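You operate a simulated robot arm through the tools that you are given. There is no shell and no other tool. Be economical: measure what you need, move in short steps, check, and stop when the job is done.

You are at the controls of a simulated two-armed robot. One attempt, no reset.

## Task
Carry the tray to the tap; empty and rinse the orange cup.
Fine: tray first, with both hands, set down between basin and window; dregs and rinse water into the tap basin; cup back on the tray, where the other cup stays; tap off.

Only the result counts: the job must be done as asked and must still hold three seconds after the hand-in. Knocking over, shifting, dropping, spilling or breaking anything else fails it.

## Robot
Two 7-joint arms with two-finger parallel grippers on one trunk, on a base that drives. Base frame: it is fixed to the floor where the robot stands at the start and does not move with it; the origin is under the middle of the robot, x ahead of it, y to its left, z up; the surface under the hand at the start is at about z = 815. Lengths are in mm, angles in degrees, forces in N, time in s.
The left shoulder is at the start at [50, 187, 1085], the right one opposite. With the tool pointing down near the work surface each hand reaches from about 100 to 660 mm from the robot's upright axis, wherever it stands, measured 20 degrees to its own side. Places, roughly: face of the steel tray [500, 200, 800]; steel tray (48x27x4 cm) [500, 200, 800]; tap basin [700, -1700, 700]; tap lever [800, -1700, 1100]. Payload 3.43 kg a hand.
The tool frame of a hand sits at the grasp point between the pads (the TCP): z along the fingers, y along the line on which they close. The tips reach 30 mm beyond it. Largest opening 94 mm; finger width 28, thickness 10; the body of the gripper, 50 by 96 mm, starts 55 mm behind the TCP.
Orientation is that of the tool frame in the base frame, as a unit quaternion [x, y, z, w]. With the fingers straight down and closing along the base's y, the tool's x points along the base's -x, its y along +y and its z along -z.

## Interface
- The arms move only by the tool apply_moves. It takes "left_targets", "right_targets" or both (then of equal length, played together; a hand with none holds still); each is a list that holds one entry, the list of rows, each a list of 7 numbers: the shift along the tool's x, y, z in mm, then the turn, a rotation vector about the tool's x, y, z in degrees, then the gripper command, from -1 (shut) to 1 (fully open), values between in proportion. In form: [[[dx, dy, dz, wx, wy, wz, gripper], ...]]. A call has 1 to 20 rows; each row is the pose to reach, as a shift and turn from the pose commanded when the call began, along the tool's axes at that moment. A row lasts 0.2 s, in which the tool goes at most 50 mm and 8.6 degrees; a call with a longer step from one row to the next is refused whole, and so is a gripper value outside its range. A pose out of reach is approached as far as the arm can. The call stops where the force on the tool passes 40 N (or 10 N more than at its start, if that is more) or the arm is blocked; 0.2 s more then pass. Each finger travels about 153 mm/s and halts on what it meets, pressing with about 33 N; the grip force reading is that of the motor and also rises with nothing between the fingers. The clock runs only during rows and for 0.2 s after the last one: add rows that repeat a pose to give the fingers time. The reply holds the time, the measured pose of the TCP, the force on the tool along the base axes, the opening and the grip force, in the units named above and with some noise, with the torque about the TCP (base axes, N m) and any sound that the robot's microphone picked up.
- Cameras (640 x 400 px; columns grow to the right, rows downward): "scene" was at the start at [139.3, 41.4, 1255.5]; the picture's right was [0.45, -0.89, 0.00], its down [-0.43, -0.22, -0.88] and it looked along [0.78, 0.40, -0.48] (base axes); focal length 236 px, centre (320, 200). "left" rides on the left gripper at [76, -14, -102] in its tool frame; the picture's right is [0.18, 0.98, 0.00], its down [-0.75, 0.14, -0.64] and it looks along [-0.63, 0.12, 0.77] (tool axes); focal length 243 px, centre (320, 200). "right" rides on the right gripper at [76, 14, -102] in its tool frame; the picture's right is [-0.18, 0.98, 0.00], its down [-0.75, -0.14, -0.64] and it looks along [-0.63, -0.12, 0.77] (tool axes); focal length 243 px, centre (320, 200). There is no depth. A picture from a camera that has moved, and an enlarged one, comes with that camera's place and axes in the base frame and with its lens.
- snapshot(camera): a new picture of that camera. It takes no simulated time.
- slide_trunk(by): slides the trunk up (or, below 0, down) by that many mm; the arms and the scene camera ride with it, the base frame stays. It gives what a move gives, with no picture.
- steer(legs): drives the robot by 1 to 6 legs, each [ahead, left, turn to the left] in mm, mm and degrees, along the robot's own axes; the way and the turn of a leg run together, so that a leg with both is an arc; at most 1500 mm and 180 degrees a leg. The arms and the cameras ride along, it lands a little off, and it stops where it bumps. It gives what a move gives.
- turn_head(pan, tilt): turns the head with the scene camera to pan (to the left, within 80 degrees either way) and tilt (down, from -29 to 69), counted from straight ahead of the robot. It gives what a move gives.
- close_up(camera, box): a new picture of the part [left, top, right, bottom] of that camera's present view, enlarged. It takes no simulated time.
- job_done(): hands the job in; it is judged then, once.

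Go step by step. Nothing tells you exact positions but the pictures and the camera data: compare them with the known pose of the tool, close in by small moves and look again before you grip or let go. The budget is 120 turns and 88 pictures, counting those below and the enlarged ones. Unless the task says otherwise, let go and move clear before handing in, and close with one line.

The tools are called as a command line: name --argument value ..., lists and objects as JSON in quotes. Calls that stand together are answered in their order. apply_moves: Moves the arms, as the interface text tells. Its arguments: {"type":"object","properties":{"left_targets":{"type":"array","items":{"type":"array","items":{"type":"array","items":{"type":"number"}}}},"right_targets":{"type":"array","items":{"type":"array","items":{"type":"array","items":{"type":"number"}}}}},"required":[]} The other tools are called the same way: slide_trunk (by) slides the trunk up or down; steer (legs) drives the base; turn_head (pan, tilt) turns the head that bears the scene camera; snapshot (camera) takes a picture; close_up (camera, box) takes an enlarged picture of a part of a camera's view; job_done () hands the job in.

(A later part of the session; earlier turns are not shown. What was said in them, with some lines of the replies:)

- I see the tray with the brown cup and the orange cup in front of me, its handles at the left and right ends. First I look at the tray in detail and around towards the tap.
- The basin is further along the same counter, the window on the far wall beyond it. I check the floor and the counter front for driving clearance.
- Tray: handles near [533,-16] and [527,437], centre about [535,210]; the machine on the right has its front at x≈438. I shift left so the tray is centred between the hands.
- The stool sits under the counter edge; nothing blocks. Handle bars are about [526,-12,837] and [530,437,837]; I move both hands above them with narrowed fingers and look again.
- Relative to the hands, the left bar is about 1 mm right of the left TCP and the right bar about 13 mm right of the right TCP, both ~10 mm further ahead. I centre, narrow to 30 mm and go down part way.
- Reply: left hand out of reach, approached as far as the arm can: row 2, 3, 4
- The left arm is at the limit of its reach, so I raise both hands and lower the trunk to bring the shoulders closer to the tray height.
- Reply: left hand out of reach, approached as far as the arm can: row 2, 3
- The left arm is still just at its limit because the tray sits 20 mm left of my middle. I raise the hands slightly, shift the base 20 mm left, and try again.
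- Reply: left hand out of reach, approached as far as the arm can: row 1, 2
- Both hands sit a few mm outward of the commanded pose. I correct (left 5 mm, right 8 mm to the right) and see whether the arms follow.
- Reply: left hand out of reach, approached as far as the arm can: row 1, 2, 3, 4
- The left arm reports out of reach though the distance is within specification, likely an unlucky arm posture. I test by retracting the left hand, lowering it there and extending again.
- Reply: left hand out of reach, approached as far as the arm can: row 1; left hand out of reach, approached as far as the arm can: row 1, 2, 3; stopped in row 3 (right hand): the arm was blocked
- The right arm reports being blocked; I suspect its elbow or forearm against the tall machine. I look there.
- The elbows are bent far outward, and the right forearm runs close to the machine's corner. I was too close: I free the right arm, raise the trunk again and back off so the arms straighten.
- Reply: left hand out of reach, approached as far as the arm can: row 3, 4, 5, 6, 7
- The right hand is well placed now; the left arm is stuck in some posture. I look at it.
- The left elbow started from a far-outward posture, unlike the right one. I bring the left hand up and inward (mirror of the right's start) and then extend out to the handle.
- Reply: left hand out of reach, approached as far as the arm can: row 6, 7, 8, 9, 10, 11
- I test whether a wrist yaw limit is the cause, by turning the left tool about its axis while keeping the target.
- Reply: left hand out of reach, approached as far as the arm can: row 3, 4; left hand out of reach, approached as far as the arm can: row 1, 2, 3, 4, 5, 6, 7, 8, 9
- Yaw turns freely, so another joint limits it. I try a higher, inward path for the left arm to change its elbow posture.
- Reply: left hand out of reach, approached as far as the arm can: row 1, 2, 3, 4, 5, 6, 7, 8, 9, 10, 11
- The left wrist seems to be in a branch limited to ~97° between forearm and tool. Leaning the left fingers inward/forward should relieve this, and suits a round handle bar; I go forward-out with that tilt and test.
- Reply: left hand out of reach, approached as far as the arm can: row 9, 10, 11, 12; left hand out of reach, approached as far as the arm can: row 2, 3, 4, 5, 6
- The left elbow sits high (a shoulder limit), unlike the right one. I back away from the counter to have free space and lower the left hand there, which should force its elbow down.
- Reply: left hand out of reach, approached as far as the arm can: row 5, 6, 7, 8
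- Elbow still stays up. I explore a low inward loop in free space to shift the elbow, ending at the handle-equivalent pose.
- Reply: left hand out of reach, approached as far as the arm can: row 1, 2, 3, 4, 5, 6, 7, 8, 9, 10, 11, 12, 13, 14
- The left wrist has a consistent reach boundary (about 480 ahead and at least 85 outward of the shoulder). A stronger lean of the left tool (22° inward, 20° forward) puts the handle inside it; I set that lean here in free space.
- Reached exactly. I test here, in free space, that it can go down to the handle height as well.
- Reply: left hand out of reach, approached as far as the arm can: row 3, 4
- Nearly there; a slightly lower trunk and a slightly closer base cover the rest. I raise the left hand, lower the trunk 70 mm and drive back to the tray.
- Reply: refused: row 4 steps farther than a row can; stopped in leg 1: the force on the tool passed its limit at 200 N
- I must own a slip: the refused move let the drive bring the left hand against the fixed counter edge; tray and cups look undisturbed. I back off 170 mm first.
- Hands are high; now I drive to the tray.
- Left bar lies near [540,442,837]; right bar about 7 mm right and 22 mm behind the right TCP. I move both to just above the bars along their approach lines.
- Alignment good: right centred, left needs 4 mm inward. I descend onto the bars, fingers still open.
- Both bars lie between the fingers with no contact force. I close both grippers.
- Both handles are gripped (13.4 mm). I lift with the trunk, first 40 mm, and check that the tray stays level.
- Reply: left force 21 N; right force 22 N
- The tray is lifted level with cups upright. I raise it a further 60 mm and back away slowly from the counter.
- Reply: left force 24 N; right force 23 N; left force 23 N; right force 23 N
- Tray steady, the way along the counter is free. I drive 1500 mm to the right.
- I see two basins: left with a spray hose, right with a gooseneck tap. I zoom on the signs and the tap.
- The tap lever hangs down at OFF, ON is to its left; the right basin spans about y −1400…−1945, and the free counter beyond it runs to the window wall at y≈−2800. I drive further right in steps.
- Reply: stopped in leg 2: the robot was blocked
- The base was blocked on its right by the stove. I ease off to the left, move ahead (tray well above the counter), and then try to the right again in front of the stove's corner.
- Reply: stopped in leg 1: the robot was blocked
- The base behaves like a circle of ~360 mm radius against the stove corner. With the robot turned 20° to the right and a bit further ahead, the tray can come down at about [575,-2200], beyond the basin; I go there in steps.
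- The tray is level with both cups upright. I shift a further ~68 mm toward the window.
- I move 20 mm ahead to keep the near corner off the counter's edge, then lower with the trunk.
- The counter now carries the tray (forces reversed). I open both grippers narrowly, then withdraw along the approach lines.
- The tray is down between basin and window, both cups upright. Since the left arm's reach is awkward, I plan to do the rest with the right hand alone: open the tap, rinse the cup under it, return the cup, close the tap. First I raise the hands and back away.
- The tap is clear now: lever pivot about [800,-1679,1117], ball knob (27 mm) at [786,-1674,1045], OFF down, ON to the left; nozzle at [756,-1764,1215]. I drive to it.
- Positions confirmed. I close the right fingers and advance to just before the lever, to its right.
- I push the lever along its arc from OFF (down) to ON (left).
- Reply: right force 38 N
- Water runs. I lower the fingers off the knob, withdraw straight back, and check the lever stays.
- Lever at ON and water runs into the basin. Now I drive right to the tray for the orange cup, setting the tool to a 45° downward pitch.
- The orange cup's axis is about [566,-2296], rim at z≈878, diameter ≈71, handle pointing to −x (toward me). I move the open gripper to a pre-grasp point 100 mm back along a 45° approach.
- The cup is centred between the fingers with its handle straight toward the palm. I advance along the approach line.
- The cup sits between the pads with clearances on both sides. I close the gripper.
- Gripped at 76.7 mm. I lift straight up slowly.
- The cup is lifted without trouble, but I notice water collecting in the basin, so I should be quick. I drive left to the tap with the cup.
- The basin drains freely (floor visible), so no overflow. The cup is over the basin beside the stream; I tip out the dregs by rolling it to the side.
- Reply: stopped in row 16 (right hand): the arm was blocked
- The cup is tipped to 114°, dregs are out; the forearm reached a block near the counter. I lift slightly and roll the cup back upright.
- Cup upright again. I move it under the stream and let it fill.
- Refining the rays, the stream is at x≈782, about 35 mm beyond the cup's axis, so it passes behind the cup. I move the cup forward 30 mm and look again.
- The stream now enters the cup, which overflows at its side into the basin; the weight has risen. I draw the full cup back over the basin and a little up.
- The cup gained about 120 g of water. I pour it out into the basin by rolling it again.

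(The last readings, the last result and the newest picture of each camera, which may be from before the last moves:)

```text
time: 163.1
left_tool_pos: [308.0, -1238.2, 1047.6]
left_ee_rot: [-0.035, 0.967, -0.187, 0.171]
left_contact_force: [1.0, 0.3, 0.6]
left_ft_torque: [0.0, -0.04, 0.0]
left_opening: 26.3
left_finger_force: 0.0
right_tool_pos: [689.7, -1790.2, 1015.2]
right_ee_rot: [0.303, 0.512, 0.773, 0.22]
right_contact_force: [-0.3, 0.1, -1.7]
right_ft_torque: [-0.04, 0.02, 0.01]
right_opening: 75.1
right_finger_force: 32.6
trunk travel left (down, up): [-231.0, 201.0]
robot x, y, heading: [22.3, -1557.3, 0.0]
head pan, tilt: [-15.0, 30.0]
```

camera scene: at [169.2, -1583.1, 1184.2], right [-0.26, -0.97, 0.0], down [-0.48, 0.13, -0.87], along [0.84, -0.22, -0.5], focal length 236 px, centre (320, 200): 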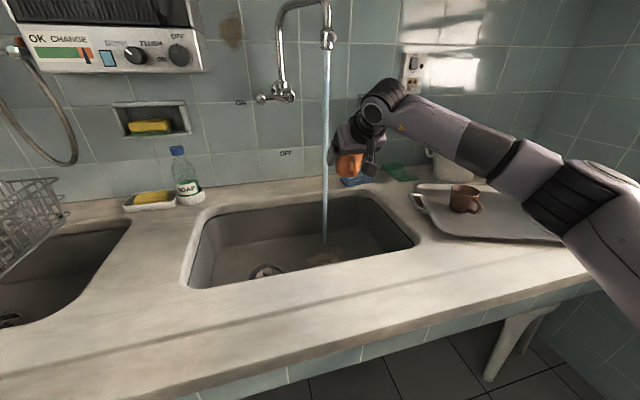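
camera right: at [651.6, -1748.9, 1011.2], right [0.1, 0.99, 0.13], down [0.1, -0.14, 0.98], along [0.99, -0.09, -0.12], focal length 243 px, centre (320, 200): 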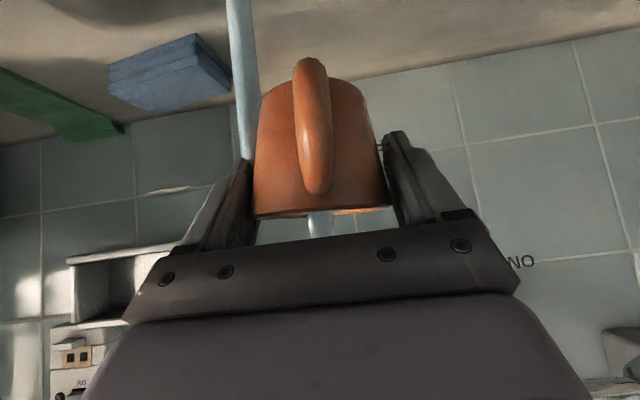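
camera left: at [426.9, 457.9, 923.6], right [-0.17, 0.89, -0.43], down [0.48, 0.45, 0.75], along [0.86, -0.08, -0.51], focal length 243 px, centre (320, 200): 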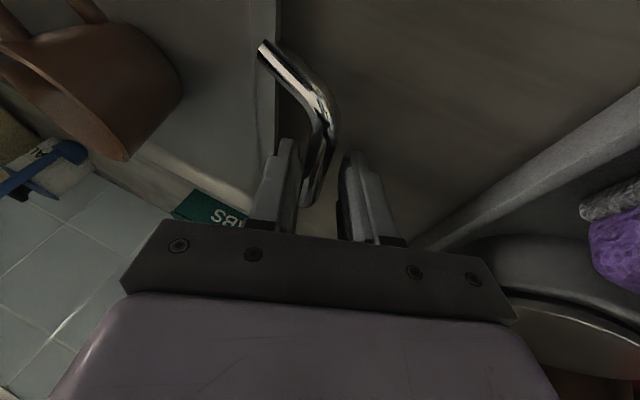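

The reading is back to the empty weight. I roll the cup upright again.

apply_moves --right_targets '[[[0, 0, 0, 5.8, 0.25, -5.5, -1], [0, 0, 0, 11.5, 0.5, -11.1, -1], [0, 0, 0, 17.3, 0.75, -16.6, -1], [0, 0, 0, 23, 1, -22.2, -1], [0, 0, 0, 28.8, 1.25, -27.7, -1], [0, 0, 0, 34.5, 1.5, -33.3, -1], [0, 0, 0, 40.3, 1.75, -38.8, -1], [0, 0, 0, 46, 2, -44.4, -1], [0, 0, 0, 51.8, 2.25, -49.9, -1], [0, 0, 0, 57.5, 2.5, -55.4, -1], [0, 0, 0, 63.3, 2.75, -61, -1], [0, 0, 0, 69, 3, -66.5, -1], [0, 0, 0, 74.8, 3.25, -72.1, -1], [0, 0, 0, 80.5, 3.4, -77.6, -1], [0, 0, 0, 80.5, 3.4, -77.6, -1]]]'

apply_moves --right_targets '[[[20, -10, -35, 0, 0, 0, -1], [40, -15, -70, 0, 0, 0, -1], [55, -20, -100, 0, 0, 0, -1], [55, -20, -100, 0, 0, 0, -1]]]'

```text
time: 166.3
left_tool_pos: [308.0, -1238.4, 1048.2]
left_ee_rot: [-0.035, 0.967, -0.187, 0.172]
left_contact_force: [-0.9, -0.5, -0.2]
left_ft_torque: [0.0, -0.01, -0.01]
left_opening: 26.3
left_finger_force: 0.1
right_tool_pos: [688.4, -1789.1, 1015.1]
right_ee_rot: [-0.013, 0.928, 0.008, 0.373]
right_contact_force: [0.0, -0.7, -1.7]
right_ft_torque: [-0.01, 0.01, 0.0]
right_opening: 75.1
right_finger_force: 32.5
trunk travel left (down, up): [-231.0, 201.0]
robot x, y, heading: [24.0, -1557.5, 0.2]
head pan, tilt: [-15.0, 30.0]
```

```text
time: 167.3
left_tool_pos: [307.6, -1237.2, 1048.3]
left_ee_rot: [-0.034, 0.967, -0.186, 0.172]
left_contact_force: [-0.2, -1.2, -0.8]
left_ft_torque: [0.0, -0.01, -0.02]
left_opening: 26.2
left_finger_force: 0.1
right_tool_pos: [580.1, -1813.4, 1049.0]
right_ee_rot: [-0.012, 0.927, 0.01, 0.374]
right_contact_force: [0.5, -0.6, -2.0]
right_ft_torque: [0.02, -0.04, 0.0]
right_opening: 74.8
right_finger_force: 33.1
trunk travel left (down, up): [-231.0, 201.0]
robot x, y, heading: [21.5, -1559.0, 0.1]
head pan, tilt: [-15.0, 30.0]
```

Cup upright and empty. I drive back to the tray and look at how the cup sits in the grip.

steer --legs '[[-12, -394, 0]]'

turn_head --pan -30 --tilt 40

snapshot --camera "right"

snapshot --camera "scene"

```text
time: 171.3
left_tool_pos: [298.9, -1630.5, 1049.1]
left_ee_rot: [-0.036, 0.966, -0.187, 0.172]
left_contact_force: [-0.5, 0.1, -1.0]
left_ft_torque: [0.02, -0.01, -0.01]
left_opening: 26.4
left_finger_force: 0.0
right_tool_pos: [570.6, -2206.5, 1048.8]
right_ee_rot: [-0.013, 0.927, 0.01, 0.374]
right_contact_force: [-0.6, 1.4, -2.1]
right_ft_torque: [0.02, -0.01, -0.01]
right_opening: 75.3
right_finger_force: 32.9
trunk travel left (down, up): [-231.0, 201.0]
robot x, y, heading: [15.1, -1957.9, 0.2]
head pan, tilt: [-15.0, 30.0]
```

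```text
time: 172.1
left_tool_pos: [299.6, -1630.8, 1047.7]
left_ee_rot: [-0.036, 0.966, -0.187, 0.172]
left_contact_force: [-0.1, 0.4, 0.5]
left_ft_torque: [0.0, 0.01, 0.02]
left_opening: 26.2
left_finger_force: 0.1
right_tool_pos: [571.1, -2206.4, 1049.1]
right_ee_rot: [-0.014, 0.927, 0.009, 0.374]
right_contact_force: [0.2, -0.4, -2.1]
right_ft_torque: [-0.01, 0.0, 0.02]
right_opening: 75.3
right_finger_force: 32.7
trunk travel left (down, up): [-231.0, 201.0]
robot x, y, heading: [17.1, -1953.6, 0.4]
head pan, tilt: [-30.0, 40.0]
```

```text
10 pictures are left
camera right: at [443.2, -2195.3, 1069.8], right [0.1, 0.99, 0.13], down [0.1, -0.14, 0.98], along [0.99, -0.09, -0.12], focal length 243 px, centre (320, 200)
```

right: 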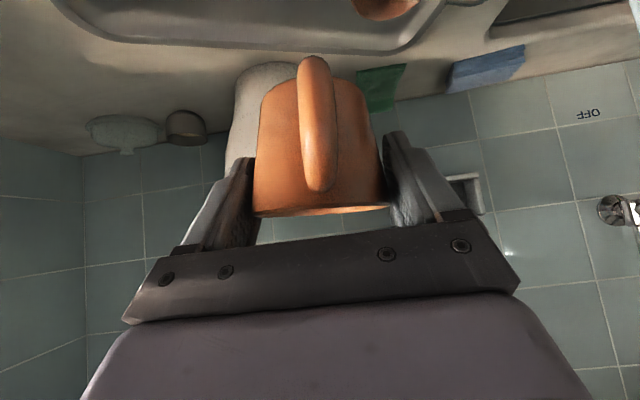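

```text
9 pictures are left
camera scene: at [145.2, -1995.4, 1168.9], right [-0.5, -0.87, 0.0], down [-0.56, 0.32, -0.77], along [0.67, -0.38, -0.64], focal length 236 px, centre (320, 200)
```

scene: 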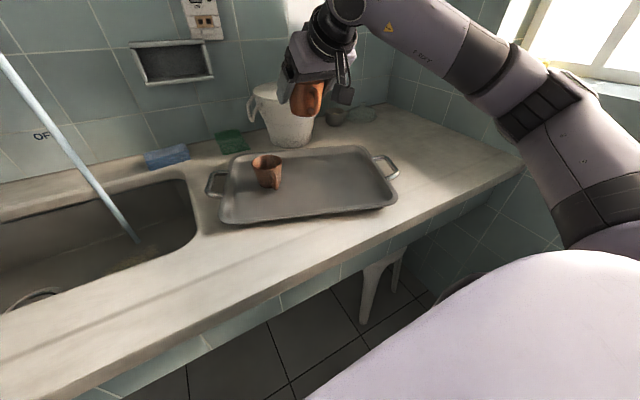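

The cup sits as at grasp and the tray is unmoved. I bring it over its old place and lower it to about 20 mm above the tray.

apply_moves --right_targets '[[[12, -22, 9, 0, 0, 0, -1], [25, -44, 18, 0, 0, 0, -1], [37, -66, 26, 0, 0, 0, -1], [49, -88.7, 35, 0, 0, 0, -1], [67, -89, 54, 0, 0, 0, -1], [85, -89, 72, 0, 0, 0, -1], [103, -89.2, 91, 0, 0, 0, -1], [121, -89.3, 110, 0, 0, 0, -1], [121, -89.3, 110, 0, 0, 0, -1]]]'

close_up --camera "scene" --box '[250, 90, 430, 230]'

```text
time: 174.1
left_tool_pos: [297.8, -1630.2, 1049.7]
left_ee_rot: [-0.036, 0.967, -0.186, 0.173]
left_contact_force: [0.1, -0.1, 0.0]
left_ft_torque: [0.0, 0.0, -0.02]
left_opening: 26.6
left_finger_force: 0.1
right_tool_pos: [563.2, -2294.1, 885.0]
right_ee_rot: [-0.013, 0.927, 0.01, 0.375]
right_contact_force: [-0.4, -0.4, -1.3]
right_ft_torque: [0.02, 0.01, 0.04]
right_opening: 75.2
right_finger_force: 33.3
trunk travel left (down, up): [-231.0, 201.0]
robot x, y, heading: [12.1, -1954.1, 0.3]
head pan, tilt: [-30.0, 40.0]
```

```text
2.86 times, centred on (340, 160) of scene
camera zoom: at [145.2, -1995.5, 1168.8], right [-0.5, -0.87, 0.0], down [-0.56, 0.32, -0.77], along [0.67, -0.38, -0.64], focal length 673 px, centre (263, 314)
```

zoom: 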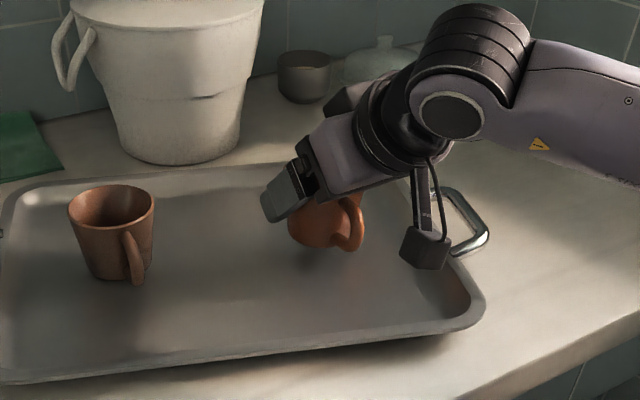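

apply_moves --right_targets '[[[5, 0, 5, 0, 0, 0, -1], [10, 0, 10.3, 0, 0, 0, -1], [12.5, 0, 13, 0, 0, 0, -1], [14, 0, 14.4, 0, 0, 0, -1], [14, 0, 14.4, 0, 0, 0, -1]]]'

```text
time: 175.2
left_tool_pos: [298.6, -1630.7, 1049.4]
left_ee_rot: [-0.035, 0.966, -0.188, 0.172]
left_contact_force: [-0.1, 0.6, 0.0]
left_ft_torque: [-0.02, -0.01, -0.03]
left_opening: 26.1
left_finger_force: 0.0
right_tool_pos: [561.6, -2294.0, 868.5]
right_ee_rot: [-0.013, 0.926, 0.008, 0.377]
right_contact_force: [1.0, -2.1, 13.7]
right_ft_torque: [-0.48, -0.08, 0.02]
right_opening: 75.0
right_finger_force: 32.6
trunk travel left (down, up): [-231.0, 201.0]
robot x, y, heading: [9.5, -1954.0, 0.4]
head pan, tilt: [-30.0, 40.0]
```

The cup stands on the tray. I ease up a millimetre, open, and withdraw along the approach line.

apply_moves --right_targets '[[[-1.5, 0, -1.5, 0, 0, 0, -1], [-1.5, 0, -1.5, 0, 0, 0, 0.7], [-1.5, 0, -1.5, 0, 0, 0, 0.92], [-1.5, 0, -1.5, 0, 0, 0, 0.92], [-1.5, 0, -15, 0, 0, 0, 0.92], [-1.5, 0, -45, 0, 0, 0, 0.92], [-1.5, 0, -85, 0, 0, 0, 0.92], [-20, 0, -125, 0, 0, 0, 0.92], [-50, 0, -160, 0, 0, 0, 0.92]]]'

close_up --camera "scene" --box '[200, 90, 440, 230]'

```text
time: 177.2
left_tool_pos: [298.1, -1630.5, 1049.9]
left_ee_rot: [-0.036, 0.967, -0.187, 0.172]
left_contact_force: [0.8, -0.3, 0.0]
left_ft_torque: [0.0, 0.01, 0.0]
left_opening: 26.3
left_finger_force: 0.0
right_tool_pos: [485.7, -2297.2, 1015.7]
right_ee_rot: [-0.014, 0.927, 0.009, 0.375]
right_contact_force: [-0.1, -0.1, -0.3]
right_ft_torque: [0.0, 0.0, 0.02]
right_opening: 90.0
right_finger_force: 0.1
trunk travel left (down, up): [-231.0, 201.0]
robot x, y, heading: [11.5, -1955.0, 0.1]
head pan, tilt: [-30.0, 40.0]
```

```text
2.67 times, centred on (320, 160) of scene
camera zoom: at [145.0, -1995.2, 1168.8], right [-0.5, -0.87, 0.0], down [-0.56, 0.32, -0.77], along [0.67, -0.38, -0.64], focal length 628 px, centre (320, 307)
```

zoom: 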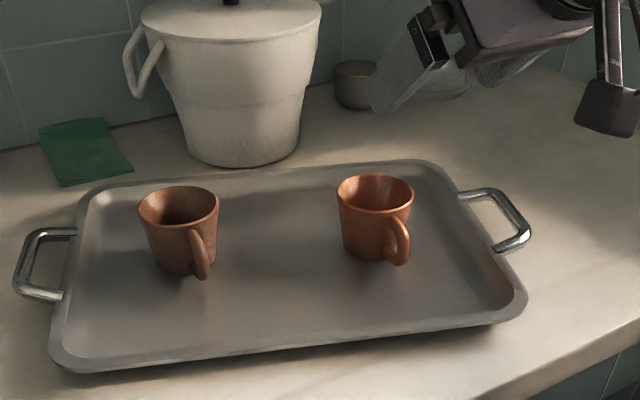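

Both cups stand upright on the tray. Now I raise and re-level the right tool with closed fingers, and drive back to the tap to shut it.

apply_moves --right_targets '[[[-14, 40, -13, 0, -5, 0, 0], [-28, 79, -26, 0, -10, 0, -1], [-42, 119, -38, 0, -15, 0, -1], [-57, 159, -51, 0, -21, 0, -1], [-71, 198, -64, 0, -26, 0, -1], [-85, 238, -77, 0, -31, 0, -1], [-99, 278, -90, 0, -36, 0, -1], [-99, 278, -90, 0, -36, 0, -1]]]'

steer --legs '[[0, 416, 0]]'

turn_head --pan -10 --tilt 15

snapshot --camera "scene"

```text
time: 179.1
left_tool_pos: [298.5, -1631.4, 1048.0]
left_ee_rot: [-0.036, 0.967, -0.187, 0.172]
left_contact_force: [1.0, -0.1, 0.0]
left_ft_torque: [0.0, -0.01, 0.0]
left_opening: 26.5
left_finger_force: 0.1
right_tool_pos: [487.5, -2021.2, 1149.5]
right_ee_rot: [-0.009, 0.766, 0.012, 0.643]
right_contact_force: [-0.2, 0.8, 0.6]
right_ft_torque: [-0.03, 0.01, -0.03]
right_opening: 0.3
right_finger_force: 32.7
trunk travel left (down, up): [-231.0, 201.0]
robot x, y, heading: [14.1, -1956.5, 0.3]
head pan, tilt: [-30.0, 40.0]
```

```text
time: 183.3
left_tool_pos: [297.8, -1213.6, 1048.8]
left_ee_rot: [-0.036, 0.967, -0.187, 0.172]
left_contact_force: [-0.2, 0.0, -0.3]
left_ft_torque: [0.01, 0.01, -0.02]
left_opening: 26.6
left_finger_force: 0.1
right_tool_pos: [485.1, -1603.1, 1150.1]
right_ee_rot: [-0.009, 0.766, 0.012, 0.643]
right_contact_force: [0.1, -0.5, 0.3]
right_ft_torque: [0.0, 0.0, 0.04]
right_opening: 0.0
right_finger_force: 32.7
trunk travel left (down, up): [-231.0, 201.0]
robot x, y, heading: [10.0, -1536.8, -0.1]
head pan, tilt: [-30.0, 40.0]
```

```text
time: 184.2
left_tool_pos: [297.4, -1212.7, 1048.5]
left_ee_rot: [-0.034, 0.967, -0.187, 0.172]
left_contact_force: [-0.7, 0.3, -0.4]
left_ft_torque: [0.0, 0.03, 0.01]
left_opening: 26.3
left_finger_force: 0.2
right_tool_pos: [485.7, -1604.6, 1149.4]
right_ee_rot: [-0.009, 0.767, 0.012, 0.642]
right_contact_force: [0.8, -0.8, -0.2]
right_ft_torque: [0.03, 0.02, -0.04]
right_opening: 0.0
right_finger_force: 33.0
trunk travel left (down, up): [-231.0, 201.0]
robot x, y, heading: [14.2, -1537.9, 0.2]
head pan, tilt: [-10.0, 15.0]
```

```text
6 pictures are left
camera scene: at [161.9, -1550.9, 1208.3], right [-0.17, -0.99, 0.0], down [-0.26, 0.04, -0.97], along [0.95, -0.17, -0.26], focal length 236 px, centre (320, 200)
```

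scene: 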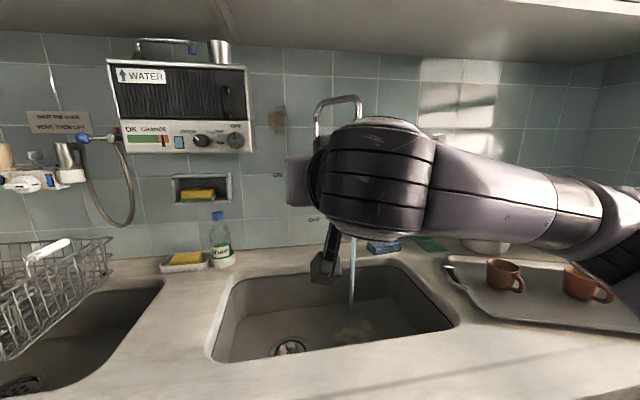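

The hand is in line with the knob, above its ON height. I advance over the knob and push it along the arc down to OFF.

apply_moves --right_targets '[[[-11, -1, 47, 0, 0, 0, -1], [-21, -2, 94, 0, 0, 0, -1], [-32, -3, 141, 0, 0, 0, -1], [-43, -4, 188, 0, 0, 0, -1], [-53, -5, 235, 0, 0, 0, -1], [-63.5, -6.4, 282.7, 0, 0, 0, -1], [-46.8, -8.4, 285.7, 0, 0, 0, -1], [-26.1, -4.4, 289.5, 0, 0, 0, -1], [-6.4, -5.4, 293, 0, 0, 0, -1], [11.8, -11.4, 296.1, 0, 0, 0, -1], [28.6, -22.4, 298.8, 0, 0, 0, -1], [41.4, -37.4, 300.7, 0, 0, 0, -1], [50.7, -55.4, 301.8, 0, 0, 0, -1], [51.7, -60.4, 301.8, 0, 0, 0, -1], [51.7, -60.4, 301.8, 0, 0, 0, -1]]]'

close_up --camera "scene" --box '[240, 80, 440, 280]'

```text
time: 187.4
left_tool_pos: [297.4, -1211.2, 1047.1]
left_ee_rot: [-0.034, 0.966, -0.188, 0.172]
left_contact_force: [0.0, -0.4, -0.4]
left_ft_torque: [0.02, -0.02, 0.01]
left_opening: 26.4
left_finger_force: 0.0
right_tool_pos: [775.0, -1649.9, 1046.5]
right_ee_rot: [-0.013, 0.766, 0.014, 0.642]
right_contact_force: [4.3, 12.7, 5.2]
right_ft_torque: [0.02, -0.13, 0.36]
right_opening: 0.0
right_finger_force: 33.4
trunk travel left (down, up): [-231.0, 201.0]
robot x, y, heading: [11.2, -1535.6, 0.0]
head pan, tilt: [-10.0, 15.0]
```

```text
2.00 times, centred on (340, 180) of scene
camera zoom: at [162.0, -1549.1, 1208.5], right [-0.17, -0.99, 0.0], down [-0.26, 0.04, -0.97], along [0.95, -0.17, -0.26], focal length 471 px, centre (280, 240)
```

zoom: 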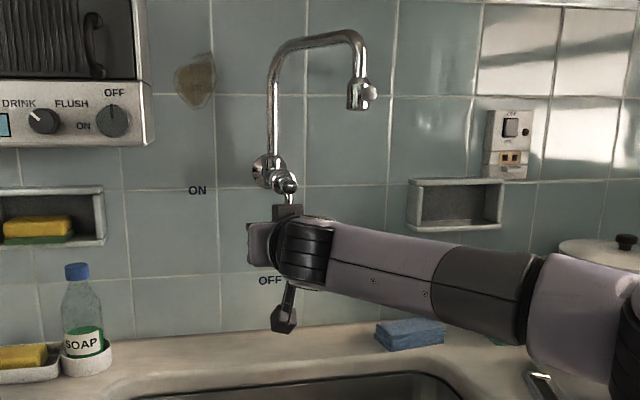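

The water has stopped and the lever is against its OFF stop. I move the fingers off to the left, withdraw, and check.

apply_moves --right_targets '[[[0, 8, 0, 0, 0, 0, -1], [9, 8, -45, 0, 0, 0, -1], [18, 8, -92, 0, 0, 0, -1], [27, 8, -140, 0, 0, 0, -1], [27, -10, -188, 0, 0, 0, -1], [27, -40, -225, 0, 0, 0, -1], [27, -40, -225, 0, 0, 0, -1]]]'

steer --legs '[[-250, 0, 0]]'

snapshot --camera "scene"

close_up --camera "scene" --box '[260, 80, 560, 280]'

```text
refused: row 5 steps farther than a row can; nothing moved
```

```text
time: 189.2
left_tool_pos: [45.9, -1214.3, 1048.8]
left_ee_rot: [-0.035, 0.967, -0.186, 0.173]
left_contact_force: [0.5, 0.7, -0.8]
left_ft_torque: [0.0, 0.0, 0.03]
left_opening: 26.7
left_finger_force: 0.0
right_tool_pos: [523.7, -1653.8, 1046.0]
right_ee_rot: [-0.009, 0.766, 0.012, 0.643]
right_contact_force: [0.2, 0.1, -0.1]
right_ft_torque: [-0.01, 0.03, -0.01]
right_opening: 0.0
right_finger_force: 33.2
trunk travel left (down, up): [-231.0, 201.0]
robot x, y, heading: [-235.3, -1537.9, 0.2]
head pan, tilt: [-10.0, 15.0]
```

```text
4 pictures are left
camera scene: at [-89.4, -1551.3, 1208.5], right [-0.17, -0.99, 0.0], down [-0.25, 0.04, -0.97], along [0.95, -0.17, -0.26], focal length 236 px, centre (320, 200)
```

scene: 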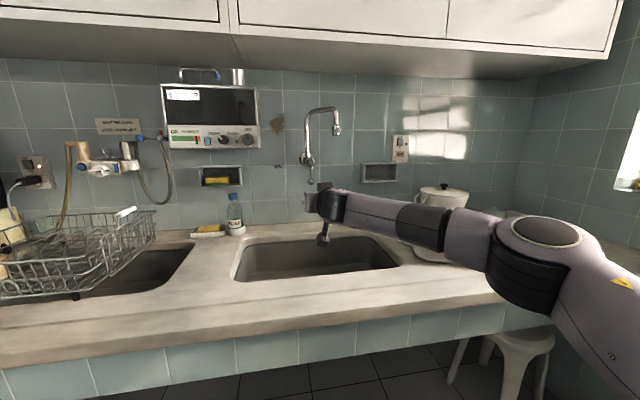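

```text
2.00 times, centred on (410, 180) of scene
camera zoom: at [-89.4, -1551.3, 1208.5], right [-0.17, -0.99, 0.0], down [-0.25, 0.04, -0.97], along [0.95, -0.17, -0.26], focal length 471 px, centre (140, 240)
```

zoom: 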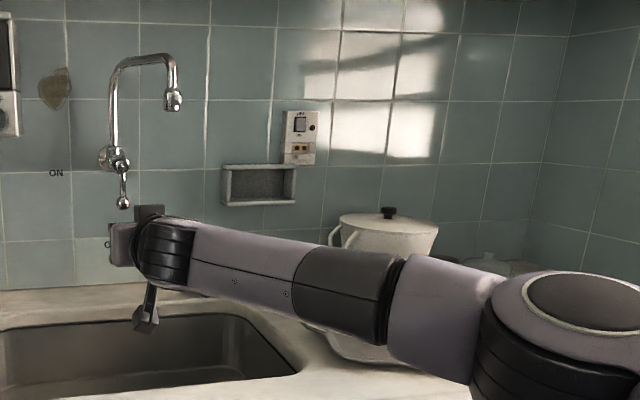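

The refused move meant the drive alone pulled the hand straight back, which did no harm: the lever hangs at OFF and no water runs. One last look at the tray.

turn_head --pan -50 --tilt 22

snapshot --camera "scene"

```text
time: 190.3
left_tool_pos: [47.1, -1213.7, 1048.5]
left_ee_rot: [-0.035, 0.966, -0.187, 0.173]
left_contact_force: [-0.1, -1.3, 0.6]
left_ft_torque: [-0.01, 0.03, 0.01]
left_opening: 26.5
left_finger_force: 0.0
right_tool_pos: [523.9, -1654.6, 1046.0]
right_ee_rot: [-0.009, 0.766, 0.012, 0.643]
right_contact_force: [-0.4, 0.0, 0.9]
right_ft_torque: [0.01, -0.01, -0.01]
right_opening: 0.2
right_finger_force: 33.0
trunk travel left (down, up): [-231.0, 201.0]
robot x, y, heading: [-238.1, -1535.9, 0.2]
head pan, tilt: [-50.0, 22.0]
```

```text
2 pictures are left
camera scene: at [-121.2, -1606.3, 1197.0], right [-0.76, -0.65, 0.0], down [-0.24, 0.29, -0.93], along [0.6, -0.71, -0.37], focal length 236 px, centre (320, 200)
```

scene: 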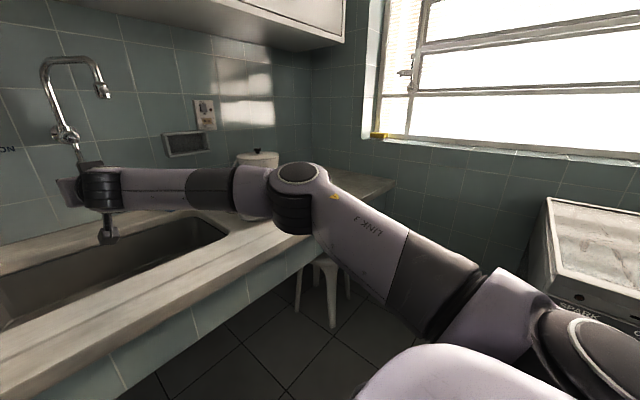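

My arm hides the tray in this last view. The picture before the tap was closed showed both cups upright on it, and nothing has gone near it since. The hands are clear, so I hand in.

job_done

```text
The job is handed in.
```

The tray stands between the basin and the window with both cups upright on it; the orange cup was emptied and rinsed once into the tap basin, and the tap is off. On the way, the left fingers bumped the counter edge once and the base bumped the stove twice; I saw nothing shift.
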